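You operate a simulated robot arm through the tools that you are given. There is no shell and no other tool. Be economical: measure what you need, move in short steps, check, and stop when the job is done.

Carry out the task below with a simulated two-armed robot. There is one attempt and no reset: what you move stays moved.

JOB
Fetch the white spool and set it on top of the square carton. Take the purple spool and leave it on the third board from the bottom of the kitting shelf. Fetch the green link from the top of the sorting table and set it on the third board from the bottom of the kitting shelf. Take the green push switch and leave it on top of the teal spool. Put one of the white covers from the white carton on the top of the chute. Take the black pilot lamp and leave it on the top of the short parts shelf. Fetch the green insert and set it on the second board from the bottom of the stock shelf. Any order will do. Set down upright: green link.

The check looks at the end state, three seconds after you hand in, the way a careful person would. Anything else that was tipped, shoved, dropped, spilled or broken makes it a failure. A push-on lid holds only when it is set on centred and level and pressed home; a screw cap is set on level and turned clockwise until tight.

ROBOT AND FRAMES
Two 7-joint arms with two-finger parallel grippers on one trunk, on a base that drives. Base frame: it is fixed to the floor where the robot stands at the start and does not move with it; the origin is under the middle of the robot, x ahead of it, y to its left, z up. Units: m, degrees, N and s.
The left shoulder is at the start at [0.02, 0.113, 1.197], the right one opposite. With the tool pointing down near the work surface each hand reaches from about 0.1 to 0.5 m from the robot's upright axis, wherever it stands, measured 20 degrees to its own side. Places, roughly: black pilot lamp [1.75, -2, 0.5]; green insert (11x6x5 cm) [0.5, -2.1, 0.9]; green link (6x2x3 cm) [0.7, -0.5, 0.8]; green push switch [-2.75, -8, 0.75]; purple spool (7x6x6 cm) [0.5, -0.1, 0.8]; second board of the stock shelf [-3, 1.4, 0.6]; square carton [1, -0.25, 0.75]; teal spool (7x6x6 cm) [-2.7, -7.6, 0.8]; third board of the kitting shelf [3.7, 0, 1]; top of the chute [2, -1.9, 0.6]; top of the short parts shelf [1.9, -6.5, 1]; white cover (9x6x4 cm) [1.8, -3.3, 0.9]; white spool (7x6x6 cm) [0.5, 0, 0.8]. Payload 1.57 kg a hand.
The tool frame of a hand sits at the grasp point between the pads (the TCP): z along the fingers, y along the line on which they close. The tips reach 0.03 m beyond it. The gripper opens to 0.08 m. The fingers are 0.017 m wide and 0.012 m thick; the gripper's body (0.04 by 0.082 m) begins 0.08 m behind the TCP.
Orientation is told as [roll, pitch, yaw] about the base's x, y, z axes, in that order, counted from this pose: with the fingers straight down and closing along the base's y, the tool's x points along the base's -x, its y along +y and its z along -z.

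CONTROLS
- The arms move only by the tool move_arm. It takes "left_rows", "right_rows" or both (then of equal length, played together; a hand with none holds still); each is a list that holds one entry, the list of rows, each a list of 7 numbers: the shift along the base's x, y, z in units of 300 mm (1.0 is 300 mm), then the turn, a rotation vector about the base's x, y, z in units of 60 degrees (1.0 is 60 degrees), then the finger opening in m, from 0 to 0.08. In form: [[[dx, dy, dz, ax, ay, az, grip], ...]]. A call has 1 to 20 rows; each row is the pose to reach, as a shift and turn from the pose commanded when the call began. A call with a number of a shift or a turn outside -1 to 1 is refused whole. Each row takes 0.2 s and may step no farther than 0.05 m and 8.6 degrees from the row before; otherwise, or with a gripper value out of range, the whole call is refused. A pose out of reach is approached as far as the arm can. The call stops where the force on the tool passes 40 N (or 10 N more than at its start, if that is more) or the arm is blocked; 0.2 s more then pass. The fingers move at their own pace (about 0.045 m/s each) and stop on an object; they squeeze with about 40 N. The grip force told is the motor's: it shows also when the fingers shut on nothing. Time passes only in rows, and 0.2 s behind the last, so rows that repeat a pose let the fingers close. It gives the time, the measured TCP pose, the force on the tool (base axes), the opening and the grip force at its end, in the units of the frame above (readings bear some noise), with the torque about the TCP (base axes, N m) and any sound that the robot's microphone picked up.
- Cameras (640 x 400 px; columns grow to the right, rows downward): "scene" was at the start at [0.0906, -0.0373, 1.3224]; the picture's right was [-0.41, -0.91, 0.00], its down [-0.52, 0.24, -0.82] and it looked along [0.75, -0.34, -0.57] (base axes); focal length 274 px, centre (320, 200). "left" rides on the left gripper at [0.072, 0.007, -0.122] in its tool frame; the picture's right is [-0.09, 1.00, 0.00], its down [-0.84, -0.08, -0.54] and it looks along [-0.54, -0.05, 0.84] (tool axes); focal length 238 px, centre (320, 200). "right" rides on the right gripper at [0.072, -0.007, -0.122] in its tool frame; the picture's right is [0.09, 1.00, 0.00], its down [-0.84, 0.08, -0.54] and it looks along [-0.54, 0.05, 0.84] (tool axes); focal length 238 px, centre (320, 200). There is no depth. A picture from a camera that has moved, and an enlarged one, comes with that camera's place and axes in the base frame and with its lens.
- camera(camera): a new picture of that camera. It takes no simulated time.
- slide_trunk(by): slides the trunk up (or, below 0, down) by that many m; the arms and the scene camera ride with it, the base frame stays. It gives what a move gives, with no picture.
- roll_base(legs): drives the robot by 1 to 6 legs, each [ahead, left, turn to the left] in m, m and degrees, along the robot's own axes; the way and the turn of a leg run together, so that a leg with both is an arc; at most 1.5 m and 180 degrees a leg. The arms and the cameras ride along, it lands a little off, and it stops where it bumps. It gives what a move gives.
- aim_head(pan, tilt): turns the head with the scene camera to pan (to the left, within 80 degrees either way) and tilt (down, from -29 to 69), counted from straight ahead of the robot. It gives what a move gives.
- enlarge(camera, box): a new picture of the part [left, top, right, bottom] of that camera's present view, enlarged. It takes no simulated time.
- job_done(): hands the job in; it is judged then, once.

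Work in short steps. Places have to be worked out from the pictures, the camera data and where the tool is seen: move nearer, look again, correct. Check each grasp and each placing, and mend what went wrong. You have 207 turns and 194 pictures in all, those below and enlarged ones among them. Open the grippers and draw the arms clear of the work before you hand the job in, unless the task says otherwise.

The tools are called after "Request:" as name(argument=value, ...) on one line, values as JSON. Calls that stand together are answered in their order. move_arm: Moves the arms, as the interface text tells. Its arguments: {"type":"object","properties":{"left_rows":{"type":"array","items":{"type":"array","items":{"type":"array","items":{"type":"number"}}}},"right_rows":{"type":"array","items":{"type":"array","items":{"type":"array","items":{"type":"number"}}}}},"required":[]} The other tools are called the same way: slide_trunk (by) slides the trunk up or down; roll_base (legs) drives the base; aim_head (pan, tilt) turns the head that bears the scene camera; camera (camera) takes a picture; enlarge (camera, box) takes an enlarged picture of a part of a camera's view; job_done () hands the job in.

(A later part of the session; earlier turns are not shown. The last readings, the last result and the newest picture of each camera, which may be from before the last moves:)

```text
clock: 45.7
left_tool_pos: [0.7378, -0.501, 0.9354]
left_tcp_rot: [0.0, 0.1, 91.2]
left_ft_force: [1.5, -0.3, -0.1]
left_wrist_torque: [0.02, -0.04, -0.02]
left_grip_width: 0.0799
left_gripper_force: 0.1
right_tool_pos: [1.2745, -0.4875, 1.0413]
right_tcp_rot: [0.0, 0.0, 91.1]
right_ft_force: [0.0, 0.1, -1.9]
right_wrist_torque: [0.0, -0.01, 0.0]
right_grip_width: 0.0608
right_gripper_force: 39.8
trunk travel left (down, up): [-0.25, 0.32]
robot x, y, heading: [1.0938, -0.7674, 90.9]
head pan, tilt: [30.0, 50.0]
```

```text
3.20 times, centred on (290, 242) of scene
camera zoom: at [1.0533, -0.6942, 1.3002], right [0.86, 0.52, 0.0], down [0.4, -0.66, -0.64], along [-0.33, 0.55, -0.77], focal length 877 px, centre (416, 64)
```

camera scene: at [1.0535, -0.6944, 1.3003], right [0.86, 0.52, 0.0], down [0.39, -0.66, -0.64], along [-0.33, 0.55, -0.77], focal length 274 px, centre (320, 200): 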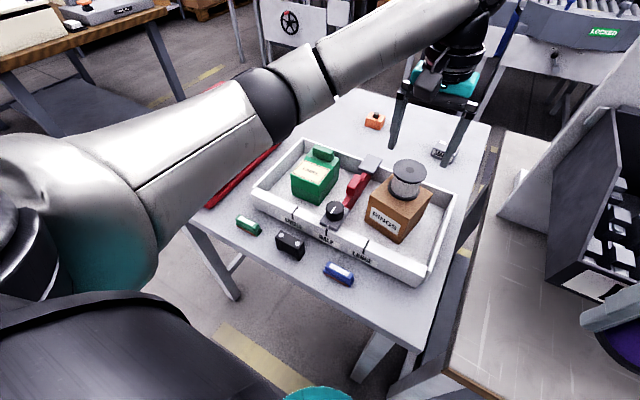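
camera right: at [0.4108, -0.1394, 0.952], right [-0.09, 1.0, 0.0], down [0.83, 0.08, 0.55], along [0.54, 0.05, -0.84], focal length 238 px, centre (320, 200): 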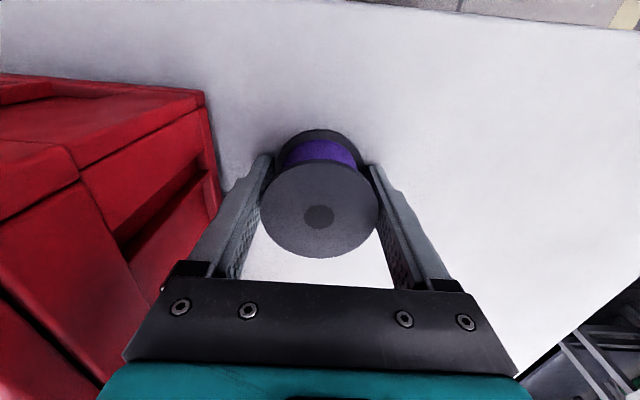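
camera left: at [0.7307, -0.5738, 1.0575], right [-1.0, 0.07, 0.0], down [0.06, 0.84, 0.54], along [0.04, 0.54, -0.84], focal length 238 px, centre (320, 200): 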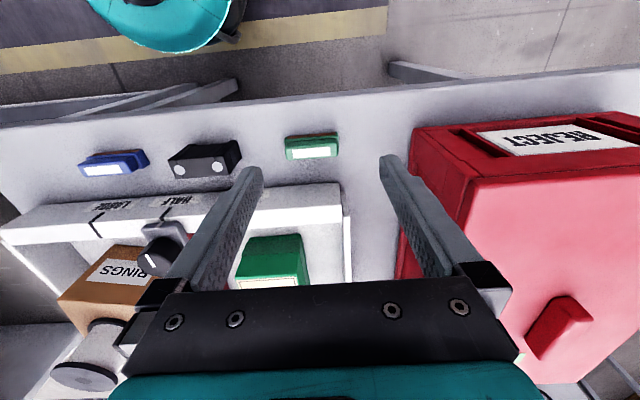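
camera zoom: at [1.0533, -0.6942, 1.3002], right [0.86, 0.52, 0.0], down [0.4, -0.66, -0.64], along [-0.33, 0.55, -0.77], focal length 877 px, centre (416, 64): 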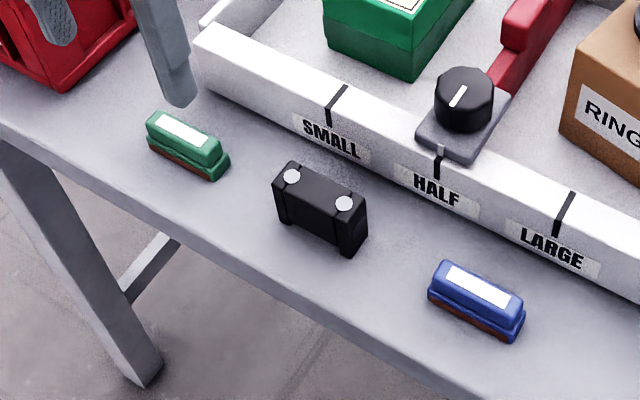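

Link centre ≈[0.744,-0.479], long axis along x (0.057). I tilt the tool 30° forward and descend, gripping it by its ends.

Request:
move_arm(left_rows=[[[0.01, 0.01, 0, 0.125, 0, 0, 0.08], [0.02, 0.02, 0, 0.25, 0, 0, 0.08], [0.02, 0.03, -0.05, 0.375, 0, 0, 0.08], [0.02, 0.03, -0.1, 0.5, 0, 0, 0.08], [0.02, 0.03, -0.2, 0.5, 0, 0, 0.08], [0.02, 0.03, -0.27, 0.5, 0, 0, 0.08]]])

Request:
camera(camera="left")

Request:
enlarge(camera="scene", box=[190, 160, 350, 280])

```text
clock: 47.1
left_tool_pos: [0.7441, -0.4909, 0.8543]
left_tcp_rot: [-0.7, -30.0, 91.4]
left_ft_force: [-1.0, 0.1, 0.1]
left_wrist_torque: [0.01, 0.04, -0.01]
left_grip_width: 0.08
left_gripper_force: 0.0
right_tool_pos: [1.2739, -0.4872, 1.0409]
right_tcp_rot: [0.0, 0.0, 91.0]
right_ft_force: [0.2, -0.8, -2.3]
right_wrist_torque: [0.05, -0.01, 0.0]
right_grip_width: 0.0606
right_gripper_force: 39.7
trunk travel left (down, up): [-0.25, 0.32]
robot x, y, heading: [1.0911, -0.7734, 91.1]
head pan, tilt: [30.0, 50.0]
```

```text
159 pictures are left
camera left: at [0.7376, -0.6153, 0.9241], right [-1.0, 0.06, 0.04], down [0.06, 0.46, 0.89], along [0.04, 0.89, -0.46], focal length 238 px, centre (320, 200)
```

left: 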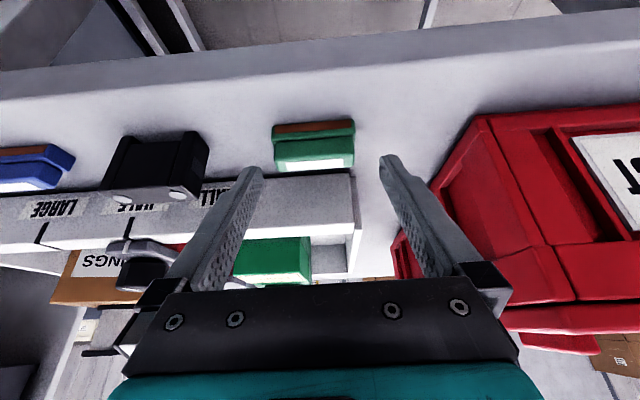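

```text
3.33 times, centred on (270, 220) of scene
camera zoom: at [1.0533, -0.6943, 1.3002], right [0.86, 0.52, 0.0], down [0.4, -0.66, -0.64], along [-0.33, 0.55, -0.77], focal length 913 px, centre (487, 133)
```

zoom: 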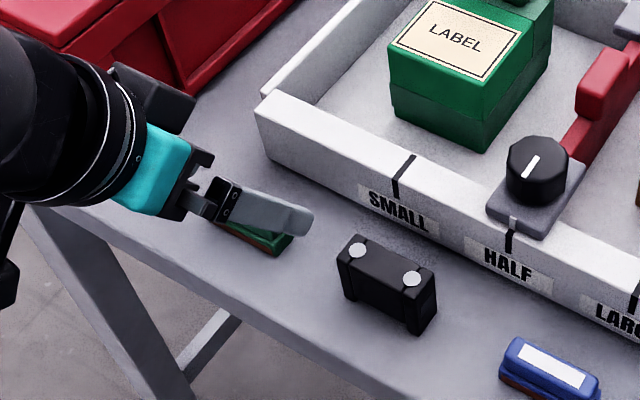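

Combining the views, the table is at z≈0.80 (matches the earlier touch) and the link at y≈-0.486. Small correction, descend to z≈0.834 and close.

Request:
move_arm(left_rows=[[[0.005, -0.015, -0.03, 0, 0, 0, 0.08], [0.005, -0.017, -0.065, 0, 0, 0, 0.08], [0.005, -0.017, -0.065, 0, 0, 0, 0.03], [0.005, -0.017, -0.065, 0, 0, 0, 0.03], [0.005, -0.017, -0.065, 0, 0, 0, 0.03], [0.005, -0.017, -0.065, 0, 0, 0, 0.03]]])

Request:
camera(camera="left")

```text
clock: 48.5
left_tool_pos: [0.7459, -0.4973, 0.8355]
left_tcp_rot: [-0.6, -30.1, 91.3]
left_ft_force: [0.7, 0.2, 0.8]
left_wrist_torque: [-0.01, 0.01, 0.02]
left_grip_width: 0.0564
left_gripper_force: 37.0
right_tool_pos: [1.2735, -0.4879, 1.0421]
right_tcp_rot: [0.0, 0.1, 91.1]
right_ft_force: [-0.3, 0.1, -1.8]
right_wrist_torque: [-0.01, 0.0, 0.01]
right_grip_width: 0.0607
right_gripper_force: 40.0
trunk travel left (down, up): [-0.25, 0.32]
robot x, y, heading: [1.0915, -0.7663, 91.0]
head pan, tilt: [30.0, 50.0]
```

```text
157 pictures are left
camera left: at [0.7395, -0.6205, 0.9051], right [-1.0, 0.06, 0.04], down [0.06, 0.46, 0.89], along [0.04, 0.89, -0.46], focal length 238 px, centre (320, 200)
```

left: 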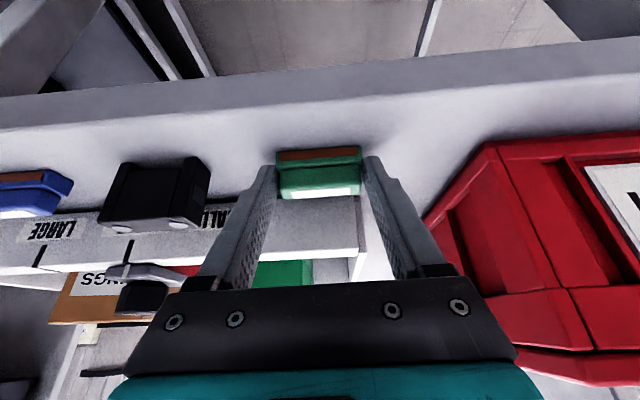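

Link gripped (0.056). Lift it and bring it to a carry pose; then look at the second table surface beside the right hand to regrasp the purple spool with a tilt.

Request:
move_arm(left_rows=[[[0, 0, 0.15, 0, 0, 0, 0.03], [0, 0, 0.3, 0, 0, 0, 0.03], [0, -0.02, 0.45, 0, 0, 0, 0.03], [0.05, -0.05, 0.6, 0, 0, 0, 0.03], [0.15, -0.08, 0.7, 0, 0, 0, 0.03], [0.3, -0.08, 0.7, 0, 0, 0, 0.03], [0.45, -0.08, 0.7, 0, 0, 0, 0.03], [0.6, -0.08, 0.7, 0, 0, 0, 0.03]]])

Request:
aim_head(pan=-20, tilt=50)

Request:
camera(camera="scene")

Request:
camera(camera="right")

```text
clock: 50.3
left_tool_pos: [0.9303, -0.4285, 1.0766]
left_tcp_rot: [-0.5, -29.8, 91.4]
left_ft_force: [0.6, 0.4, -0.2]
left_wrist_torque: [-0.03, 0.02, 0.0]
left_grip_width: 0.0565
left_gripper_force: 39.9
left hand out of reach, approached as far as the arm can: row 3, 4, 5, 6, 7, 8
right_tool_pos: [1.2748, -0.4867, 1.0412]
right_tcp_rot: [-0.1, 0.1, 91.1]
right_ft_force: [0.5, 0.7, -0.6]
right_wrist_torque: [0.0, 0.06, -0.02]
right_grip_width: 0.0608
right_gripper_force: 40.5
trunk travel left (down, up): [-0.25, 0.32]
robot x, y, heading: [1.0955, -0.7681, 91.3]
head pan, tilt: [30.0, 50.0]
```

```text
clock: 51.5
left_tool_pos: [0.9298, -0.4284, 1.0761]
left_tcp_rot: [-0.5, -29.9, 91.3]
left_ft_force: [0.3, -0.3, 1.1]
left_wrist_torque: [0.01, -0.05, 0.03]
left_grip_width: 0.0564
left_gripper_force: 40.0
right_tool_pos: [1.2747, -0.486, 1.0427]
right_tcp_rot: [0.0, 0.1, 91.1]
right_ft_force: [0.2, -0.1, -2.2]
right_wrist_torque: [0.0, 0.04, 0.04]
right_grip_width: 0.0608
right_gripper_force: 39.9
trunk travel left (down, up): [-0.25, 0.32]
robot x, y, heading: [1.0906, -0.7693, 91.1]
head pan, tilt: [-20.0, 50.0]
```

```text
156 pictures are left
camera scene: at [1.1181, -0.6875, 1.3002], right [0.95, -0.32, 0.0], down [-0.25, -0.72, -0.64], along [0.21, 0.61, -0.77], focal length 274 px, centre (320, 200)
```

scene: 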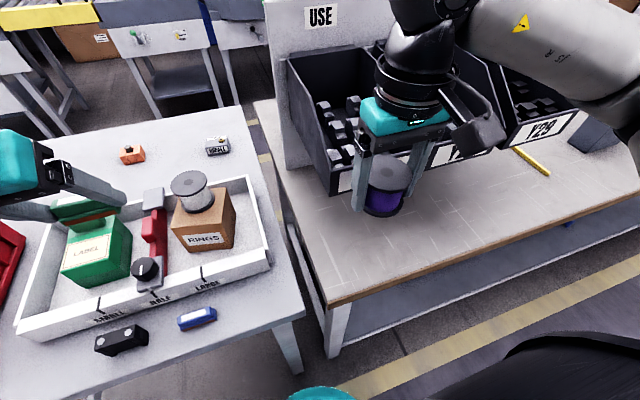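

```text
155 pictures are left
camera right: at [1.2812, -0.5603, 1.1645], right [-0.99, -0.11, 0.0], down [-0.09, 0.84, 0.54], along [-0.06, 0.54, -0.84], focal length 238 px, centre (320, 200)
```

right: 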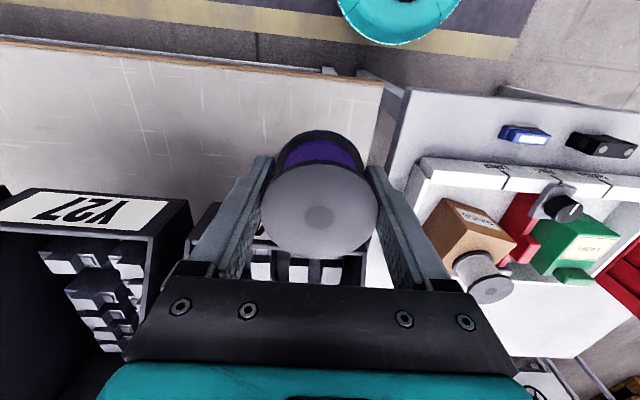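

Table 2 is bare under the spool. I'll set the purple spool down at about [1.275,-0.43], lowering gently until contact.

Request:
move_arm(right_rows=[[[0, 0.1, -0.1, 0, 0, 0, 0.04], [0, 0.18, -0.22, 0, 0, 0, 0.04], [0, 0.18, -0.37, 0, 0, 0, 0.04], [0, 0.18, -0.52, 0, 0, 0, 0.04], [0, 0.18, -0.62, 0, 0, 0, 0.04], [0, 0.18, -0.64, 0, 0, 0, 0.04], [0, 0.18, -0.66, 0, 0, 0, 0.04], [0, 0.18, -0.68, 0, 0, 0, 0.04], [0, 0.18, -0.695, 0, 0, 0, 0.04], [0, 0.18, -0.71, 0, 0, 0, 0.04], [0, 0.18, -0.725, 0, 0, 0, 0.04], [0, 0.18, -0.74, 0, 0, 0, 0.04], [0, 0.18, -0.755, 0, 0, 0, 0.04], [0, 0.18, -0.77, 0, 0, 0, 0.04], [0, 0.18, -0.785, 0, 0, 0, 0.04], [0, 0.18, -0.8, 0, 0, 0, 0.04]]])

Request:
enlarge(camera="scene", box=[280, 60, 480, 260])

```text
clock: 52.3
left_tool_pos: [0.9317, -0.432, 1.0795]
left_tcp_rot: [-0.6, -30.0, 91.3]
left_ft_force: [0.0, 0.0, -1.7]
left_wrist_torque: [0.04, -0.04, 0.01]
left_grip_width: 0.0563
left_gripper_force: 39.5
right_tool_pos: [1.2742, -0.4385, 0.9369]
right_tcp_rot: [0.2, 0.0, 91.6]
right_ft_force: [2.4, -16.1, 22.0]
right_wrist_torque: [1.37, -0.04, 0.0]
right_grip_width: 0.0588
right_gripper_force: 39.9
trunk travel left (down, up): [-0.25, 0.32]
robot x, y, heading: [1.0947, -0.768, 91.1]
head pan, tilt: [-20.0, 50.0]
stopped in row 4 (right hand): the force on the tool passed its limit at 88 N (the readings are from after the stop); the commanded pose is now the measured one
```

```text
2.00 times, centred on (380, 160) of scene
camera zoom: at [1.1182, -0.6913, 1.3007], right [0.95, -0.33, 0.0], down [-0.25, -0.72, -0.64], along [0.21, 0.61, -0.76], focal length 548 px, centre (200, 280)
```

zoom: 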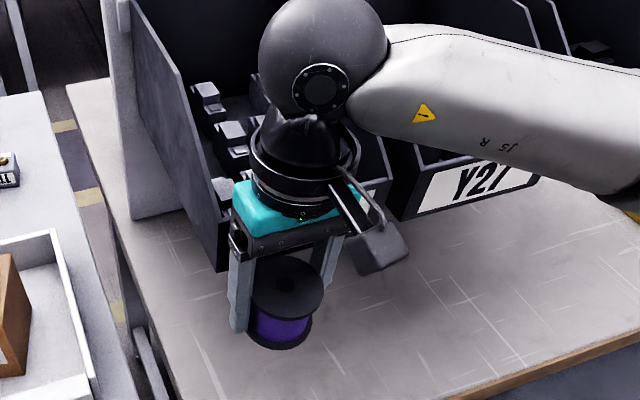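

Contact came early at z≈0.937 – either table 2 is higher (~0.905) or something touched the bin. Check the right camera.

Request:
camera(camera="right")

Request:
camera(camera="left")

```text
153 pictures are left
camera right: at [1.2826, -0.5121, 1.0601], right [-0.99, -0.12, 0.0], down [-0.1, 0.83, 0.54], along [-0.07, 0.54, -0.84], focal length 238 px, centre (320, 200)
```

right: 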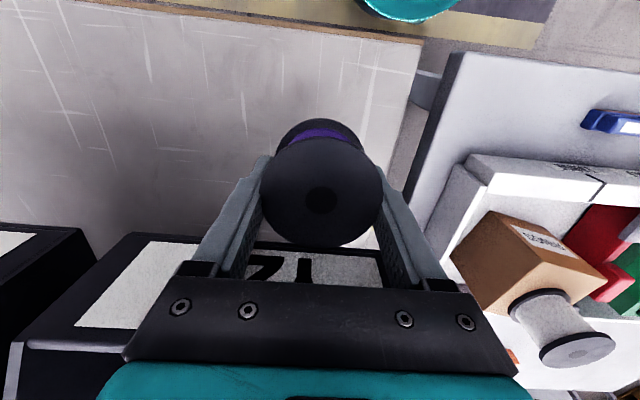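

```text
152 pictures are left
camera left: at [0.9242, -0.5552, 1.1473], right [-1.0, 0.06, 0.04], down [0.06, 0.46, 0.89], along [0.04, 0.89, -0.46], focal length 238 px, centre (320, 200)
```

left: 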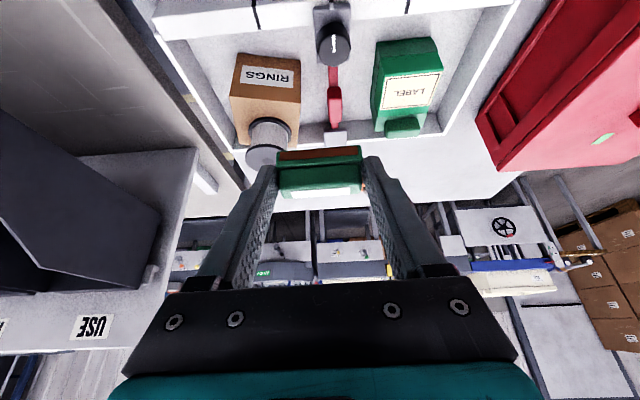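

The spool brushed the bin's sloped front lip (force has −y component). I back up and away, to y≈-0.488, and check the bin.

Request:
move_arm(right_rows=[[[0, -0.05, 0.06, 0, 0, 0, 0.04], [0, -0.12, 0.14, 0, 0, 0, 0.04], [0, -0.17, 0.2, 0, 0, 0, 0.04]]])

Request:
camera(camera="right")

Request:
enlarge(camera="scene", box=[250, 60, 450, 260])

```text
clock: 53.1
left_tool_pos: [0.9302, -0.4288, 1.0754]
left_tcp_rot: [-0.6, -30.0, 91.3]
left_ft_force: [0.8, -0.3, -0.6]
left_wrist_torque: [0.01, 0.01, -0.02]
left_grip_width: 0.0564
left_gripper_force: 39.7
right_tool_pos: [1.275, -0.4876, 0.9952]
right_tcp_rot: [0.1, 0.1, 91.4]
right_ft_force: [1.0, -0.2, -2.2]
right_wrist_torque: [0.02, 0.0, -0.03]
right_grip_width: 0.0584
right_gripper_force: 40.5
trunk travel left (down, up): [-0.25, 0.32]
robot x, y, heading: [1.0935, -0.7672, 91.1]
head pan, tilt: [-20.0, 50.0]
```

```text
151 pictures are left
camera right: at [1.2829, -0.5606, 1.1167], right [-0.99, -0.12, 0.0], down [-0.1, 0.84, 0.54], along [-0.06, 0.54, -0.84], focal length 238 px, centre (320, 200)
```

right: 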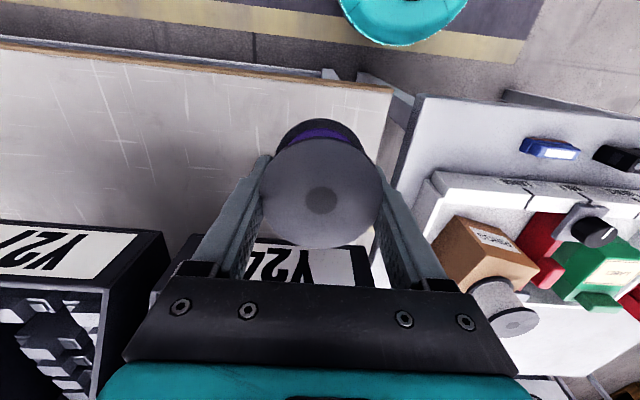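

```text
2.00 times, centred on (350, 160) of scene
camera zoom: at [1.1182, -0.6884, 1.3003], right [0.95, -0.33, 0.0], down [-0.25, -0.72, -0.64], along [0.21, 0.61, -0.77], focal length 548 px, centre (260, 280)
```

zoom: 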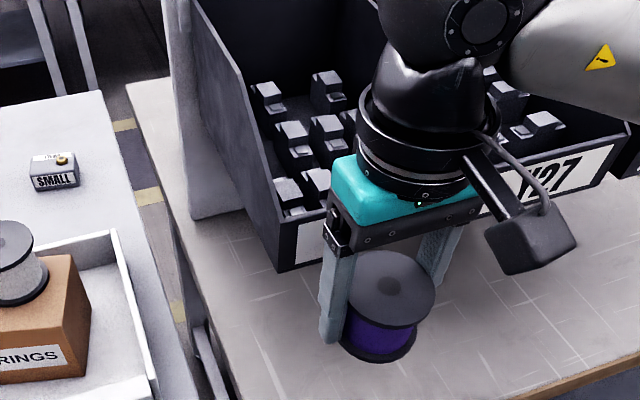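

The bin hasn't moved. The spool tilted a bit in the grip; lower it here slowly until it touches table 2.

Request:
move_arm(right_rows=[[[0, 0, -0.06, 0, 0, 0, 0.04], [0, 0, -0.1, 0, 0, 0, 0.04], [0, 0, -0.13, 0, 0, 0, 0.04], [0, 0, -0.16, 0, 0, 0, 0.04], [0, 0, -0.19, 0, 0, 0, 0.04], [0, 0, -0.22, 0, 0, 0, 0.04], [0, 0, -0.25, 0, 0, 0, 0.04], [0, 0, -0.28, 0, 0, 0, 0.04], [0, 0, -0.31, 0, 0, 0, 0.04], [0, 0, -0.34, 0, 0, 0, 0.04], [0, 0, -0.37, 0, 0, 0, 0.04], [0, 0, -0.4, 0, 0, 0, 0.04], [0, 0, -0.43, 0, 0, 0, 0.04], [0, 0, -0.46, 0, 0, 0, 0.04], [0, 0, -0.49, 0, 0, 0, 0.04], [0, 0, -0.52, 0, 0, 0, 0.04], [0, 0, -0.55, 0, 0, 0, 0.04], [0, 0, -0.58, 0, 0, 0, 0.04], [0, 0, -0.61, 0, 0, 0, 0.04], [0, 0, -0.64, 0, 0, 0, 0.04]]])

Request:
camera(camera="right")

```text
clock: 56.9
left_tool_pos: [0.9306, -0.4306, 1.0778]
left_tcp_rot: [-0.7, -29.9, 91.3]
left_ft_force: [0.6, 0.3, -0.8]
left_wrist_torque: [-0.02, 0.02, 0.01]
left_grip_width: 0.0563
left_gripper_force: 39.9
right_tool_pos: [1.2726, -0.4864, 0.83]
right_tcp_rot: [0.1, -0.1, 91.5]
right_ft_force: [0.2, -8.1, 20.3]
right_wrist_torque: [-0.39, -0.77, -0.34]
right_grip_width: 0.0589
right_gripper_force: 40.2
trunk travel left (down, up): [-0.25, 0.32]
robot x, y, heading: [1.0947, -0.775, 90.9]
head pan, tilt: [-20.0, 50.0]
stopped in row 18 (right hand): the force on the tool passed its limit at 60 N (the readings are from after the stop); the commanded pose is now the measured one
```

```text
149 pictures are left
camera right: at [1.2815, -0.5601, 0.9522], right [-0.99, -0.12, 0.0], down [-0.1, 0.83, 0.54], along [-0.07, 0.54, -0.84], focal length 238 px, centre (320, 200)
```

right: 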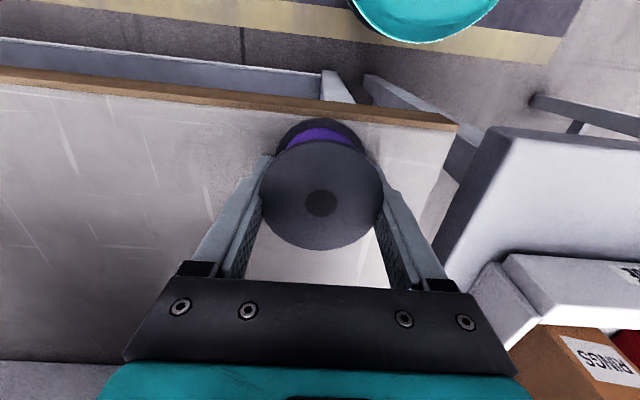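

Table 2 is at z≈0.80. I nudge the spool 2.5 cm further from the edge before releasing.

Request:
move_arm(right_rows=[[[0, 0.02, 0.04, 0, 0, 0, 0.04], [0, 0.08, 0.04, 0, 0, 0, 0.04], [0, 0.08, 0.02, 0, 0, 0, 0.04], [0, 0.08, 0.01, 0, 0, 0, 0.04], [0, 0.08, 0.01, 0, 0, 0, 0.07], [0, 0.08, 0.01, 0, 0, 0, 0.08], [0, 0.08, 0.01, 0, 0, 0, 0.08]]])

Request:
camera(camera="right")

```text
clock: 58.5
left_tool_pos: [0.9313, -0.4292, 1.0768]
left_tcp_rot: [-0.6, -29.9, 91.3]
left_ft_force: [-1.3, -0.7, -0.9]
left_wrist_torque: [-0.03, -0.04, 0.03]
left_grip_width: 0.0565
left_gripper_force: 40.2
right_tool_pos: [1.2741, -0.4622, 0.8324]
right_tcp_rot: [0.1, -0.2, 91.5]
right_ft_force: [-1.0, -0.5, 0.6]
right_wrist_torque: [-0.03, -0.07, 0.0]
right_grip_width: 0.08
right_gripper_force: 0.1
trunk travel left (down, up): [-0.25, 0.32]
robot x, y, heading: [1.0919, -0.7658, 90.6]
head pan, tilt: [-20.0, 50.0]
```

```text
148 pictures are left
camera right: at [1.2818, -0.535, 0.9538], right [-0.99, -0.12, 0.0], down [-0.1, 0.83, 0.55], along [-0.07, 0.54, -0.84], focal length 238 px, centre (320, 200)
```

right: 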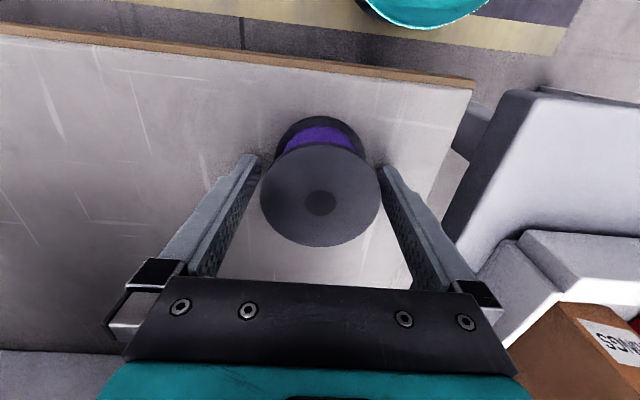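

Spool stands upright on table 2. Lift, tilt 30° forward, and regrasp it around mid-height.

Request:
move_arm(right_rows=[[[0, 0, 0.14, 0, 0, 0, 0.08], [0, 0, 0.28, 0, 0, 0, 0.08], [0, -0.02, 0.3, 0.125, 0, 0, 0.08], [0, -0.04, 0.3, 0.25, 0, 0, 0.08], [0, -0.06, 0.3, 0.375, 0, 0, 0.08], [0, -0.063, 0.3, 0.5, 0, 0, 0.08], [0, -0.063, 0.25, 0.5, 0, 0, 0.08]]])

Request:
camera(camera="right")

```text
clock: 60.1
left_tool_pos: [0.9305, -0.4297, 1.0768]
left_tcp_rot: [-0.6, -29.9, 91.4]
left_ft_force: [0.3, 0.2, -0.1]
left_wrist_torque: [-0.02, 0.02, 0.05]
left_grip_width: 0.0564
left_gripper_force: 40.1
right_tool_pos: [1.2747, -0.4507, 0.8892]
right_tcp_rot: [-0.7, -30.2, 91.7]
right_ft_force: [-0.4, -0.5, 0.7]
right_wrist_torque: [0.0, -0.03, 0.03]
right_grip_width: 0.0798
right_gripper_force: 0.1
right hand out of reach, approached as far as the arm can: row 5, 6, 7
trunk travel left (down, up): [-0.25, 0.32]
robot x, y, heading: [1.0926, -0.7721, 91.2]
head pan, tilt: [-20.0, 50.0]
```

```text
147 pictures are left
camera right: at [1.2832, -0.5751, 0.9587], right [-0.99, -0.1, -0.06], down [-0.1, 0.45, 0.89], along [-0.07, 0.89, -0.45], focal length 238 px, centre (320, 200)
```

right: 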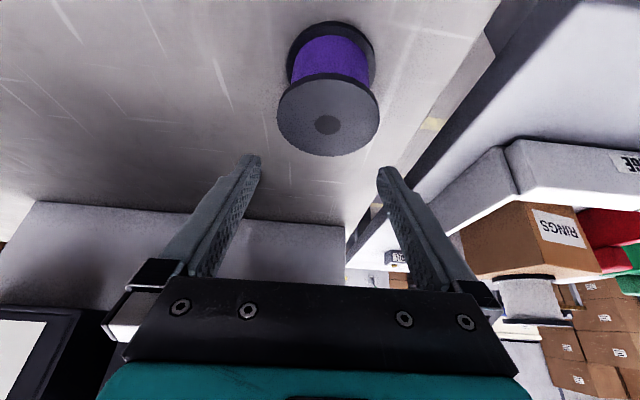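

Too close to the body for that tilt (spool at y≈-0.479). I drive back 6 cm and then continue.

Request:
roll_base(legs=[[-0.07, 0, 0]])

Request:
camera(camera="right")

```text
clock: 61.1
left_tool_pos: [0.9313, -0.4997, 1.0772]
left_tcp_rot: [-0.5, -29.8, 91.3]
left_ft_force: [-0.1, -0.3, 0.6]
left_wrist_torque: [0.02, -0.02, 0.04]
left_grip_width: 0.0568
left_gripper_force: 39.9
right_tool_pos: [1.2761, -0.5212, 0.8901]
right_tcp_rot: [-0.6, -30.2, 91.6]
right_ft_force: [-0.1, 0.9, -0.1]
right_wrist_torque: [0.01, 0.0, -0.01]
right_grip_width: 0.0799
right_gripper_force: 0.0
trunk travel left (down, up): [-0.25, 0.32]
robot x, y, heading: [1.0936, -0.8406, 90.9]
head pan, tilt: [-20.0, 50.0]
```

```text
146 pictures are left
camera right: at [1.2845, -0.6458, 0.9591], right [-0.99, -0.1, -0.06], down [-0.1, 0.45, 0.89], along [-0.07, 0.89, -0.45], focal length 238 px, centre (320, 200)
```

right: 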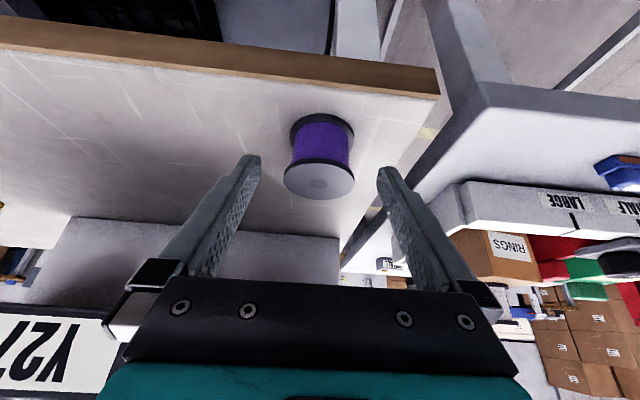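

Consistent estimate: spool centre ≈[1.272,-0.465], top z≈0.85. Move forward/down to TCP [1.272,-0.474,0.84] and close.

Request:
move_arm(right_rows=[[[-0.013, 0.08, -0.02, 0, 0, 0, 0.08], [-0.013, 0.157, -0.06, 0, 0, 0, 0.08], [-0.013, 0.157, -0.167, 0, 0, 0, 0.08]]])

Request:
camera(camera="right")

```text
clock: 61.9
left_tool_pos: [0.9316, -0.4991, 1.0777]
left_tcp_rot: [-0.7, -29.8, 91.3]
left_ft_force: [0.3, 0.4, -1.0]
left_wrist_torque: [-0.03, 0.02, 0.0]
left_grip_width: 0.0568
left_gripper_force: 40.3
right_tool_pos: [1.2721, -0.4724, 0.839]
right_tcp_rot: [-0.7, -30.3, 91.7]
right_ft_force: [-0.6, 0.0, -0.2]
right_wrist_torque: [0.02, 0.01, 0.0]
right_grip_width: 0.0802
right_gripper_force: 0.2
trunk travel left (down, up): [-0.25, 0.32]
robot x, y, heading: [1.0959, -0.8412, 91.0]
head pan, tilt: [-20.0, 50.0]
```

```text
145 pictures are left
camera right: at [1.2803, -0.5974, 0.9089], right [-0.99, -0.1, -0.06], down [-0.1, 0.45, 0.89], along [-0.07, 0.89, -0.45], focal length 238 px, centre (320, 200)
```

right: 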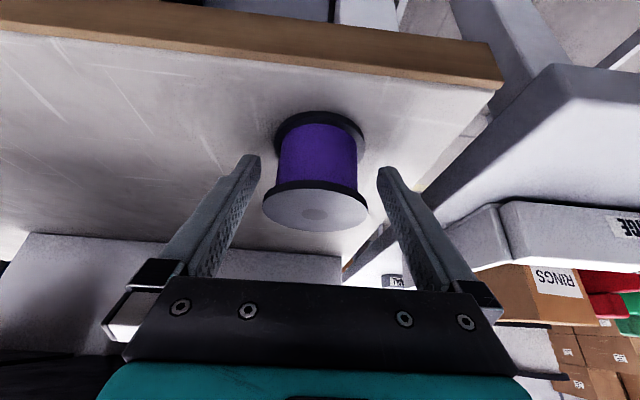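

Well positioned; nudge 4 mm forward and 5 mm lower, then close.

Request:
move_arm(right_rows=[[[0, 0.012, -0.018, 0, 0, 0, 0.08], [0, 0.012, -0.018, 0, 0, 0, 0.04], [0, 0.012, -0.018, 0, 0, 0, 0.04], [0, 0.012, -0.018, 0, 0, 0, 0.04], [0, 0.012, -0.018, 0, 0, 0, 0.04]]])

Request:
move_arm(right_rows=[[[0, 0, 0.1, 0, 0, 0, 0.04], [0, 0, 0.2, 0, 0, 0, 0.04], [0, 0, 0.34, 0, 0, 0, 0.04], [0, 0, 0.48, 0, 0, 0, 0.04], [0, 0, 0.62, 0, 0, 0, 0.04], [0, 0, 0.76, 0, 0, 0, 0.04]]])

Request:
camera(camera="right")

```text
clock: 63.1
left_tool_pos: [0.9321, -0.4989, 1.0756]
left_tcp_rot: [-0.6, -29.9, 91.4]
left_ft_force: [0.2, -0.1, -0.8]
left_wrist_torque: [0.0, 0.02, 0.0]
left_grip_width: 0.0563
left_gripper_force: 40.1
right_tool_pos: [1.2725, -0.4705, 0.8338]
right_tcp_rot: [-0.7, -30.2, 91.6]
right_ft_force: [-0.7, 0.8, 0.4]
right_wrist_torque: [0.01, 0.08, -0.03]
right_grip_width: 0.0589
right_gripper_force: 39.3
trunk travel left (down, up): [-0.25, 0.32]
robot x, y, heading: [1.0901, -0.8419, 91.1]
head pan, tilt: [-20.0, 50.0]
```

```text
clock: 64.5
left_tool_pos: [0.9319, -0.499, 1.0759]
left_tcp_rot: [-0.7, -29.8, 91.4]
left_ft_force: [-0.5, -0.9, -0.8]
left_wrist_torque: [-0.01, 0.02, -0.01]
left_grip_width: 0.0566
left_gripper_force: 40.1
right_tool_pos: [1.274, -0.4691, 1.0631]
right_tcp_rot: [-0.7, -30.2, 91.8]
right_ft_force: [-0.6, 1.0, -3.3]
right_wrist_torque: [-0.01, 0.0, -0.02]
right_grip_width: 0.0588
right_gripper_force: 39.4
trunk travel left (down, up): [-0.25, 0.32]
robot x, y, heading: [1.0929, -0.8416, 91.1]
head pan, tilt: [-20.0, 50.0]
```

```text
144 pictures are left
camera right: at [1.2814, -0.5937, 1.1332], right [-0.99, -0.1, -0.06], down [-0.1, 0.45, 0.89], along [-0.07, 0.89, -0.46], focal length 238 px, centre (320, 200)
```

right: 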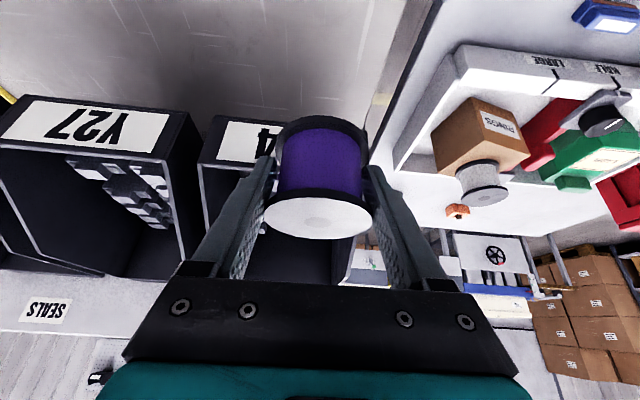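

Both are held. Back off, turn right to face +x, drive along the aisle and look at the shelf.

Request:
roll_base(legs=[[-0.2, 0, 0], [0, 0, -91], [1.4, 0, 0]])

Request:
aim_head(pan=35, tilt=20)

Request:
camera(camera="scene")

```text
clock: 76.5
left_tool_pos: [2.8402, -0.7965, 1.0764]
left_tcp_rot: [-0.7, -29.7, 3.3]
left_ft_force: [-0.5, -0.4, 0.0]
left_wrist_torque: [0.01, -0.02, -0.03]
left_grip_width: 0.0566
left_gripper_force: 40.5
right_tool_pos: [2.8835, -1.1367, 1.0628]
right_tcp_rot: [-0.7, -30.2, 3.6]
right_ft_force: [-1.4, -0.2, -1.9]
right_wrist_torque: [0.05, 0.02, 0.0]
right_grip_width: 0.0588
right_gripper_force: 40.1
trunk travel left (down, up): [-0.25, 0.32]
robot x, y, heading: [2.5044, -0.9652, 3.0]
head pan, tilt: [-20.0, 50.0]
```

```text
clock: 77.7
left_tool_pos: [2.8407, -0.7954, 1.0767]
left_tcp_rot: [-0.6, -29.7, 3.3]
left_ft_force: [-0.1, -0.5, 0.1]
left_wrist_torque: [0.01, 0.02, -0.02]
left_grip_width: 0.0565
left_gripper_force: 39.7
right_tool_pos: [2.8838, -1.1368, 1.062]
right_tcp_rot: [-0.7, -30.3, 3.6]
right_ft_force: [-0.1, -0.4, -2.8]
right_wrist_torque: [0.0, 0.05, 0.01]
right_grip_width: 0.0585
right_gripper_force: 40.2
trunk travel left (down, up): [-0.25, 0.32]
robot x, y, heading: [2.5079, -0.9671, 2.8]
head pan, tilt: [35.0, 20.0]
```

```text
143 pictures are left
camera scene: at [2.5892, -0.9131, 1.3458], right [0.61, -0.79, 0.0], down [-0.27, -0.21, -0.94], along [0.74, 0.58, -0.34], focal length 274 px, centre (320, 200)
```

scene: 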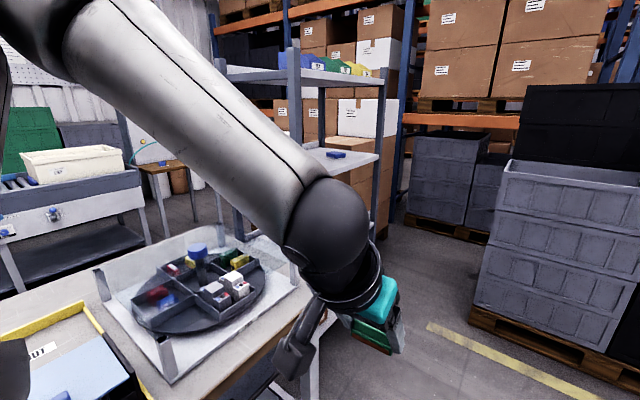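

The shelf stands past the table end; I drive 0.5 m further and look left at it.

Request:
roll_base(legs=[[0.55, -0.1, 0]])

Request:
aim_head(pan=62, tilt=15)

Request:
camera(camera="scene")

```text
clock: 80.9
left_tool_pos: [3.3883, -0.8606, 1.076]
left_tcp_rot: [-0.5, -29.7, 4.0]
left_ft_force: [0.6, -0.1, -1.0]
left_wrist_torque: [0.02, 0.04, 0.0]
left_grip_width: 0.0567
left_gripper_force: 40.2
right_tool_pos: [3.4353, -1.1995, 1.0624]
right_tcp_rot: [-0.6, -30.2, 4.6]
right_ft_force: [0.3, -0.2, -1.8]
right_wrist_torque: [-0.03, 0.03, -0.03]
right_grip_width: 0.0584
right_gripper_force: 39.9
trunk travel left (down, up): [-0.25, 0.32]
robot x, y, heading: [3.0519, -1.0344, 4.0]
head pan, tilt: [35.0, 20.0]
```

```text
clock: 81.8
left_tool_pos: [3.3878, -0.8585, 1.0777]
left_tcp_rot: [-0.5, -29.8, 4.1]
left_ft_force: [0.2, 0.4, 0.0]
left_wrist_torque: [-0.05, 0.0, 0.04]
left_grip_width: 0.0565
left_gripper_force: 39.8
right_tool_pos: [3.4346, -1.1993, 1.0628]
right_tcp_rot: [-0.7, -30.1, 4.4]
right_ft_force: [-0.1, 0.8, -3.3]
right_wrist_torque: [0.02, 0.02, 0.0]
right_grip_width: 0.0586
right_gripper_force: 40.1
trunk travel left (down, up): [-0.25, 0.32]
robot x, y, heading: [3.0558, -1.0383, 3.9]
head pan, tilt: [62.0, 15.0]
```

```text
142 pictures are left
camera scene: at [3.1039, -0.9534, 1.354], right [0.91, -0.41, 0.0], down [-0.11, -0.24, -0.97], along [0.4, 0.88, -0.26], focal length 274 px, centre (320, 200)
```

scene: 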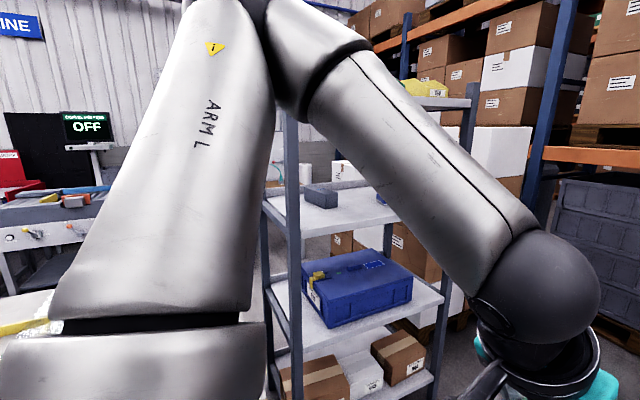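

The kitting shelf's open front faces −y at y≈-0.205, x 3.37–4.04; third board z≈1.0. I drive to x≈3.68 and turn to face it.

Request:
roll_base(legs=[[0.62, -0.02, 0], [0, 0, 86]])

Request:
aim_head(pan=0, tilt=20)

Request:
camera(camera="scene")

```text
clock: 88.9
left_tool_pos: [3.5461, -0.6678, 1.0758]
left_tcp_rot: [-0.7, -29.8, 87.1]
left_ft_force: [-0.1, -0.8, -0.1]
left_wrist_torque: [0.03, -0.03, 0.01]
left_grip_width: 0.0564
left_gripper_force: 39.8
right_tool_pos: [3.889, -0.6638, 1.0636]
right_tcp_rot: [-0.7, -30.3, 87.5]
right_ft_force: [1.2, 0.2, -2.1]
right_wrist_torque: [-0.06, 0.01, 0.0]
right_grip_width: 0.0589
right_gripper_force: 39.3
trunk travel left (down, up): [-0.25, 0.32]
robot x, y, heading: [3.682, -1.0224, 86.7]
head pan, tilt: [62.0, 15.0]
```

```text
clock: 90.2
left_tool_pos: [3.5469, -0.6695, 1.0773]
left_tcp_rot: [-0.6, -30.0, 87.2]
left_ft_force: [-0.1, -0.3, -0.3]
left_wrist_torque: [-0.01, -0.01, -0.02]
left_grip_width: 0.0564
left_gripper_force: 40.0
right_tool_pos: [3.8888, -0.6641, 1.063]
right_tcp_rot: [-0.6, -30.2, 87.5]
right_ft_force: [-0.1, 0.3, -2.4]
right_wrist_torque: [0.02, 0.01, -0.01]
right_grip_width: 0.0585
right_gripper_force: 39.5
trunk travel left (down, up): [-0.25, 0.32]
robot x, y, heading: [3.6829, -1.021, 86.9]
head pan, tilt: [0.0, 20.0]
```

```text
141 pictures are left
camera scene: at [3.6896, -0.9186, 1.3458], right [1.0, -0.06, 0.0], down [-0.02, -0.34, -0.94], along [0.05, 0.94, -0.34], focal length 274 px, centre (320, 200)
```

scene: 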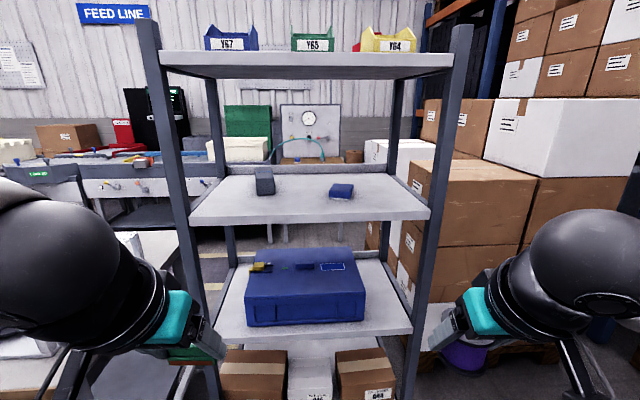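

Clear view: free spots at the front of board 3 (z≈1.055, front edge y≈-0.21). I raise the trunk 0.1 m for clearance, then drive in 0.4 m, squaring up.

Request:
slide_trunk(by=0.1)

Request:
roll_base(legs=[[0, 0, 3], [0.38, 0, 0]])

Request:
camera(camera="scene")

Request:
camera(camera="left")

```text
clock: 91.6
left_tool_pos: [3.5456, -0.6689, 1.1771]
left_tcp_rot: [-0.6, -29.8, 87.0]
left_ft_force: [1.2, -0.9, -1.0]
left_wrist_torque: [-0.01, -0.02, 0.01]
left_grip_width: 0.0565
left_gripper_force: 39.9
right_tool_pos: [3.8894, -0.6619, 1.1624]
right_tcp_rot: [-0.8, -30.2, 87.5]
right_ft_force: [-0.5, -0.5, -2.4]
right_wrist_torque: [-0.02, -0.02, 0.02]
right_grip_width: 0.0587
right_gripper_force: 39.8
trunk travel left (down, up): [-0.35, 0.22]
robot x, y, heading: [3.6818, -1.021, 86.7]
head pan, tilt: [0.0, 20.0]
```

```text
clock: 94.4
left_tool_pos: [3.5306, -0.2986, 1.1759]
left_tcp_rot: [-0.6, -29.7, 90.1]
left_ft_force: [0.4, 0.3, 0.0]
left_wrist_torque: [-0.04, 0.02, -0.02]
left_grip_width: 0.0561
left_gripper_force: 40.1
right_tool_pos: [3.8709, -0.2767, 1.1639]
right_tcp_rot: [-0.7, -30.1, 90.5]
right_ft_force: [-0.5, 0.5, -1.6]
right_wrist_torque: [0.0, 0.0, 0.03]
right_grip_width: 0.0584
right_gripper_force: 40.5
trunk travel left (down, up): [-0.35, 0.22]
robot x, y, heading: [3.686, -0.6432, 90.0]
head pan, tilt: [0.0, 20.0]
```

```text
140 pictures are left
camera scene: at [3.6853, -0.5397, 1.4458], right [1.0, 0.0, 0.0], down [0.0, -0.34, -0.94], along [0.0, 0.94, -0.34], focal length 274 px, centre (320, 200)
```

scene: 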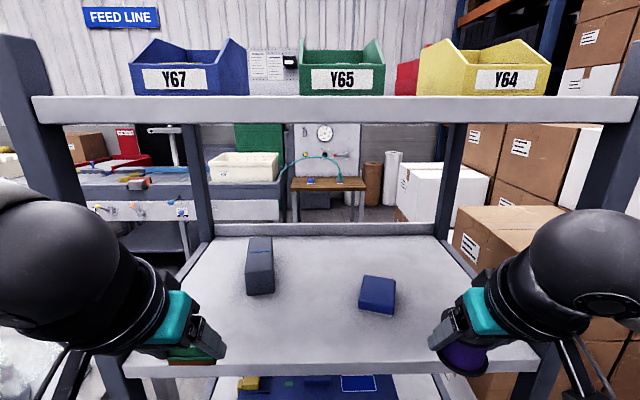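

```text
139 pictures are left
camera left: at [3.5204, -0.4211, 1.2464], right [-1.0, 0.08, 0.04], down [0.07, 0.46, 0.89], along [0.06, 0.89, -0.46], focal length 238 px, centre (320, 200)
```

left: 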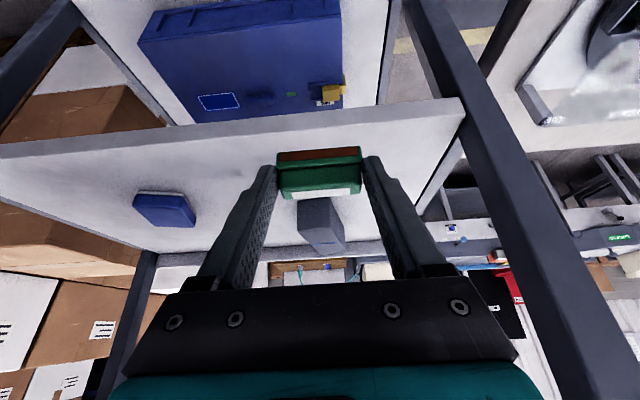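

Targets on board 3: link at [3.47,-0.135], purple at [3.90,-0.13]. Move both hands in horizontally, staying ~7 cm above the board.

Request:
move_arm(left_rows=[[[-0.06, 0.13, 0, 0, 0, 0, 0.03], [-0.12, 0.26, 0, 0, 0, 0, 0.03], [-0.18, 0.4, 0, 0, 0, 0, 0.03], [-0.2, 0.533, 0, 0, 0, 0, 0.03], [-0.2, 0.533, -0.1, 0, 0, 0, 0.03], [-0.2, 0.533, -0.2, 0, 0, 0, 0.03]]], right_rows=[[[0.03, 0.13, 0, 0, 0, 0, 0.04], [0.06, 0.26, 0, 0, 0, 0, 0.04], [0.1, 0.39, 0, 0, 0, 0, 0.04], [0.1, 0.49, 0, 0, 0, 0, 0.04], [0.1, 0.49, -0.08, 0, 0, 0, 0.04], [0.1, 0.49, -0.16, 0, 0, 0, 0.04]]])

Request:
camera(camera="scene")

Request:
camera(camera="right")

```text
clock: 95.8
left_tool_pos: [3.4694, -0.138, 1.1164]
left_tcp_rot: [-0.6, -29.8, 90.0]
left_ft_force: [0.1, -1.1, -0.5]
left_wrist_torque: [-0.03, -0.02, -0.03]
left_grip_width: 0.0567
left_gripper_force: 40.1
right_tool_pos: [3.9017, -0.1274, 1.1152]
right_tcp_rot: [-0.7, -30.2, 90.5]
right_ft_force: [-0.7, -0.6, -1.1]
right_wrist_torque: [-0.05, -0.02, 0.02]
right_grip_width: 0.0583
right_gripper_force: 39.9
trunk travel left (down, up): [-0.35, 0.22]
robot x, y, heading: [3.6825, -0.6414, 89.7]
head pan, tilt: [0.0, 20.0]
```

```text
138 pictures are left
camera scene: at [3.6852, -0.5396, 1.4457], right [1.0, 0.0, 0.0], down [0.0, -0.34, -0.94], along [0.0, 0.94, -0.34], focal length 274 px, centre (320, 200)
```

scene: 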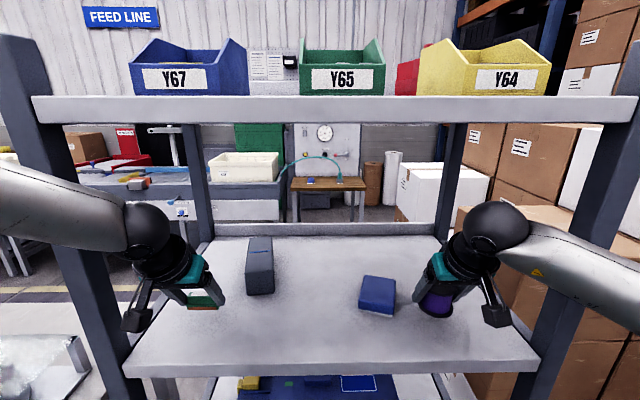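

```text
137 pictures are left
camera right: at [3.9081, -0.2525, 1.184], right [-0.99, -0.08, -0.06], down [-0.09, 0.45, 0.89], along [-0.05, 0.89, -0.46], focal length 238 px, centre (320, 200)
```

right: 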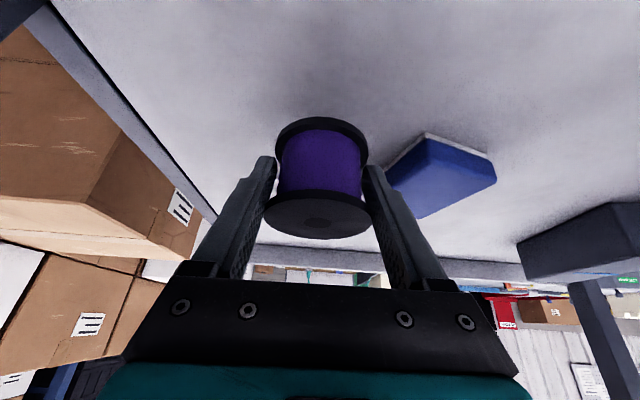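

Both in place. I shift purple 2 cm right away from the blue item and lower it gently to contact.

Request:
move_arm(right_rows=[[[0.06, 0, 0, 0, 0, 0, 0.04], [0.06, 0, -0.02, 0, 0, 0, 0.04], [0.06, 0, -0.04, 0, 0, 0, 0.04], [0.06, 0, -0.055, 0, 0, 0, 0.04], [0.06, 0, -0.07, 0, 0, 0, 0.04], [0.06, 0, -0.08, 0, 0, 0, 0.04], [0.06, 0, -0.09, 0, 0, 0, 0.04], [0.06, 0, -0.1, 0, 0, 0, 0.04], [0.06, 0, -0.11, 0, 0, 0, 0.04], [0.06, 0, -0.12, 0, 0, 0, 0.04], [0.06, 0, -0.13, 0, 0, 0, 0.04], [0.06, 0, -0.14, 0, 0, 0, 0.04], [0.06, 0, -0.15, 0, 0, 0, 0.04]]])

Request:
camera(camera="right")

```text
clock: 98.6
left_tool_pos: [3.4685, -0.1422, 1.1177]
left_tcp_rot: [-0.7, -30.1, 90.1]
left_ft_force: [0.2, -0.1, 0.1]
left_wrist_torque: [-0.02, 0.03, 0.01]
left_grip_width: 0.0566
left_gripper_force: 39.7
right_tool_pos: [3.9194, -0.1281, 1.0791]
right_tcp_rot: [-0.4, -31.5, 90.2]
right_ft_force: [4.7, -4.0, 38.9]
right_wrist_torque: [-0.22, 0.76, 0.29]
right_grip_width: 0.0587
right_gripper_force: 39.9
trunk travel left (down, up): [-0.35, 0.22]
robot x, y, heading: [3.6832, -0.643, 89.7]
head pan, tilt: [0.0, 20.0]
```

```text
136 pictures are left
camera right: at [3.9248, -0.2544, 1.147], right [-1.0, -0.08, -0.05], down [-0.08, 0.43, 0.9], along [-0.05, 0.9, -0.43], focal length 238 px, centre (320, 200)
```

right: 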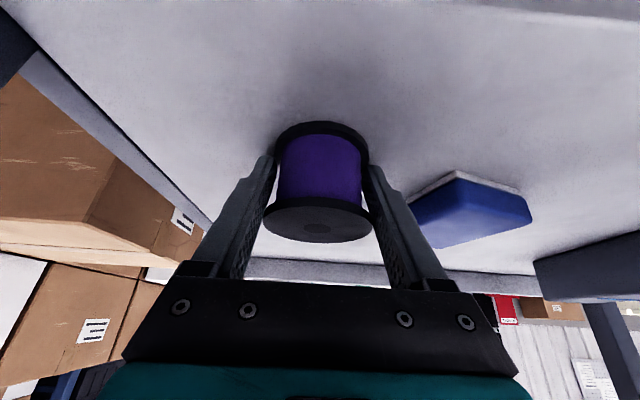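

Contact on the board. Ease up 3 mm, open, and retreat back along the tool axis.

Request:
move_arm(right_rows=[[[0, 0, 0.012, 0, 0, 0, 0.058], [0, 0, 0.012, 0, 0, 0, 0.07], [0, 0, 0.012, 0, 0, 0, 0.08], [0, 0, 0.012, 0, 0, 0, 0.08], [0, -0.06, 0.1, 0, 0, 0, 0.08], [0, -0.12, 0.2, 0, 0, 0, 0.08], [0, -0.24, 0.28, 0, 0, 0, 0.08], [0, -0.38, 0.32, 0, 0, 0, 0.08]]])

Request:
move_arm(left_rows=[[[0, 0, -0.03, 0, 0, 0, 0.03], [0, 0, -0.06, 0, 0, 0, 0.03], [0, 0, -0.075, 0, 0, 0, 0.03], [0, 0, -0.085, 0, 0, 0, 0.03], [0, 0, -0.095, 0, 0, 0, 0.03], [0, 0, -0.105, 0, 0, 0, 0.03], [0, 0, -0.115, 0, 0, 0, 0.03]]])

Request:
camera(camera="scene")

Request:
camera(camera="left")

```text
clock: 100.4
left_tool_pos: [3.4696, -0.1398, 1.1176]
left_tcp_rot: [-0.6, -29.9, 90.1]
left_ft_force: [0.4, 0.2, -0.2]
left_wrist_torque: [-0.01, 0.01, 0.03]
left_grip_width: 0.0563
left_gripper_force: 40.2
right_tool_pos: [3.9194, -0.2444, 1.1669]
right_tcp_rot: [-0.7, -30.3, 90.6]
right_ft_force: [-0.7, 0.4, 0.6]
right_wrist_torque: [-0.05, -0.03, -0.01]
right_grip_width: 0.0798
right_gripper_force: 0.0
trunk travel left (down, up): [-0.35, 0.22]
robot x, y, heading: [3.682, -0.6439, 89.8]
head pan, tilt: [0.0, 20.0]
```

```text
clock: 102.0
left_tool_pos: [3.4699, -0.1379, 1.0845]
left_tcp_rot: [-0.5, -30.3, 90.0]
left_ft_force: [-2.8, -3.4, 17.7]
left_wrist_torque: [0.16, 0.51, 0.1]
left_grip_width: 0.0567
left_gripper_force: 40.1
right_tool_pos: [3.9191, -0.2458, 1.1676]
right_tcp_rot: [-0.7, -30.3, 90.5]
right_ft_force: [0.0, 0.1, -0.4]
right_wrist_torque: [0.08, 0.02, -0.03]
right_grip_width: 0.0802
right_gripper_force: 0.1
trunk travel left (down, up): [-0.35, 0.22]
robot x, y, heading: [3.6834, -0.6437, 89.9]
head pan, tilt: [0.0, 20.0]
```

```text
135 pictures are left
camera scene: at [3.6854, -0.5427, 1.4462], right [1.0, 0.0, 0.0], down [0.0, -0.34, -0.94], along [0.0, 0.94, -0.34], focal length 274 px, centre (320, 200)
```

scene: 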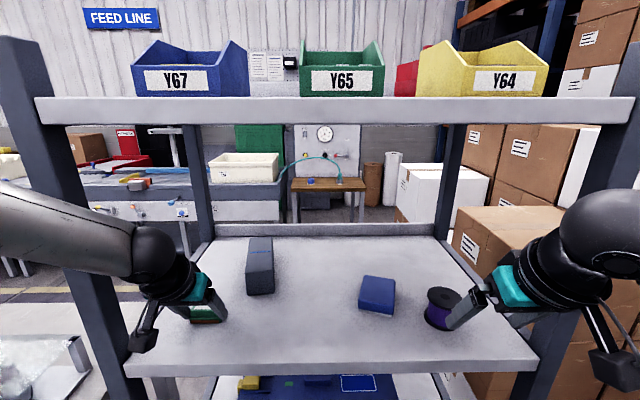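

```text
134 pictures are left
camera left: at [3.4608, -0.2621, 1.154], right [-1.0, 0.08, 0.04], down [0.07, 0.45, 0.89], along [0.06, 0.89, -0.45], focal length 238 px, centre (320, 200)
```

left: 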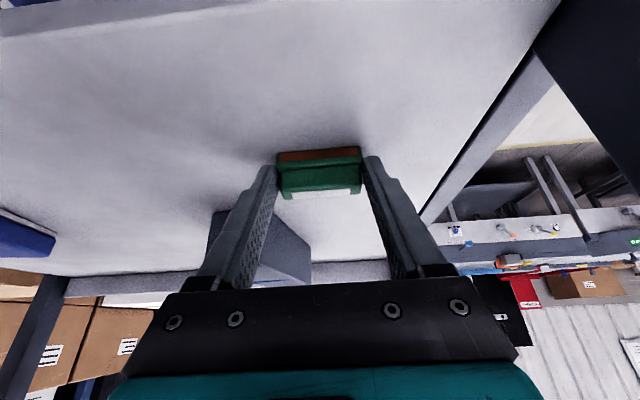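

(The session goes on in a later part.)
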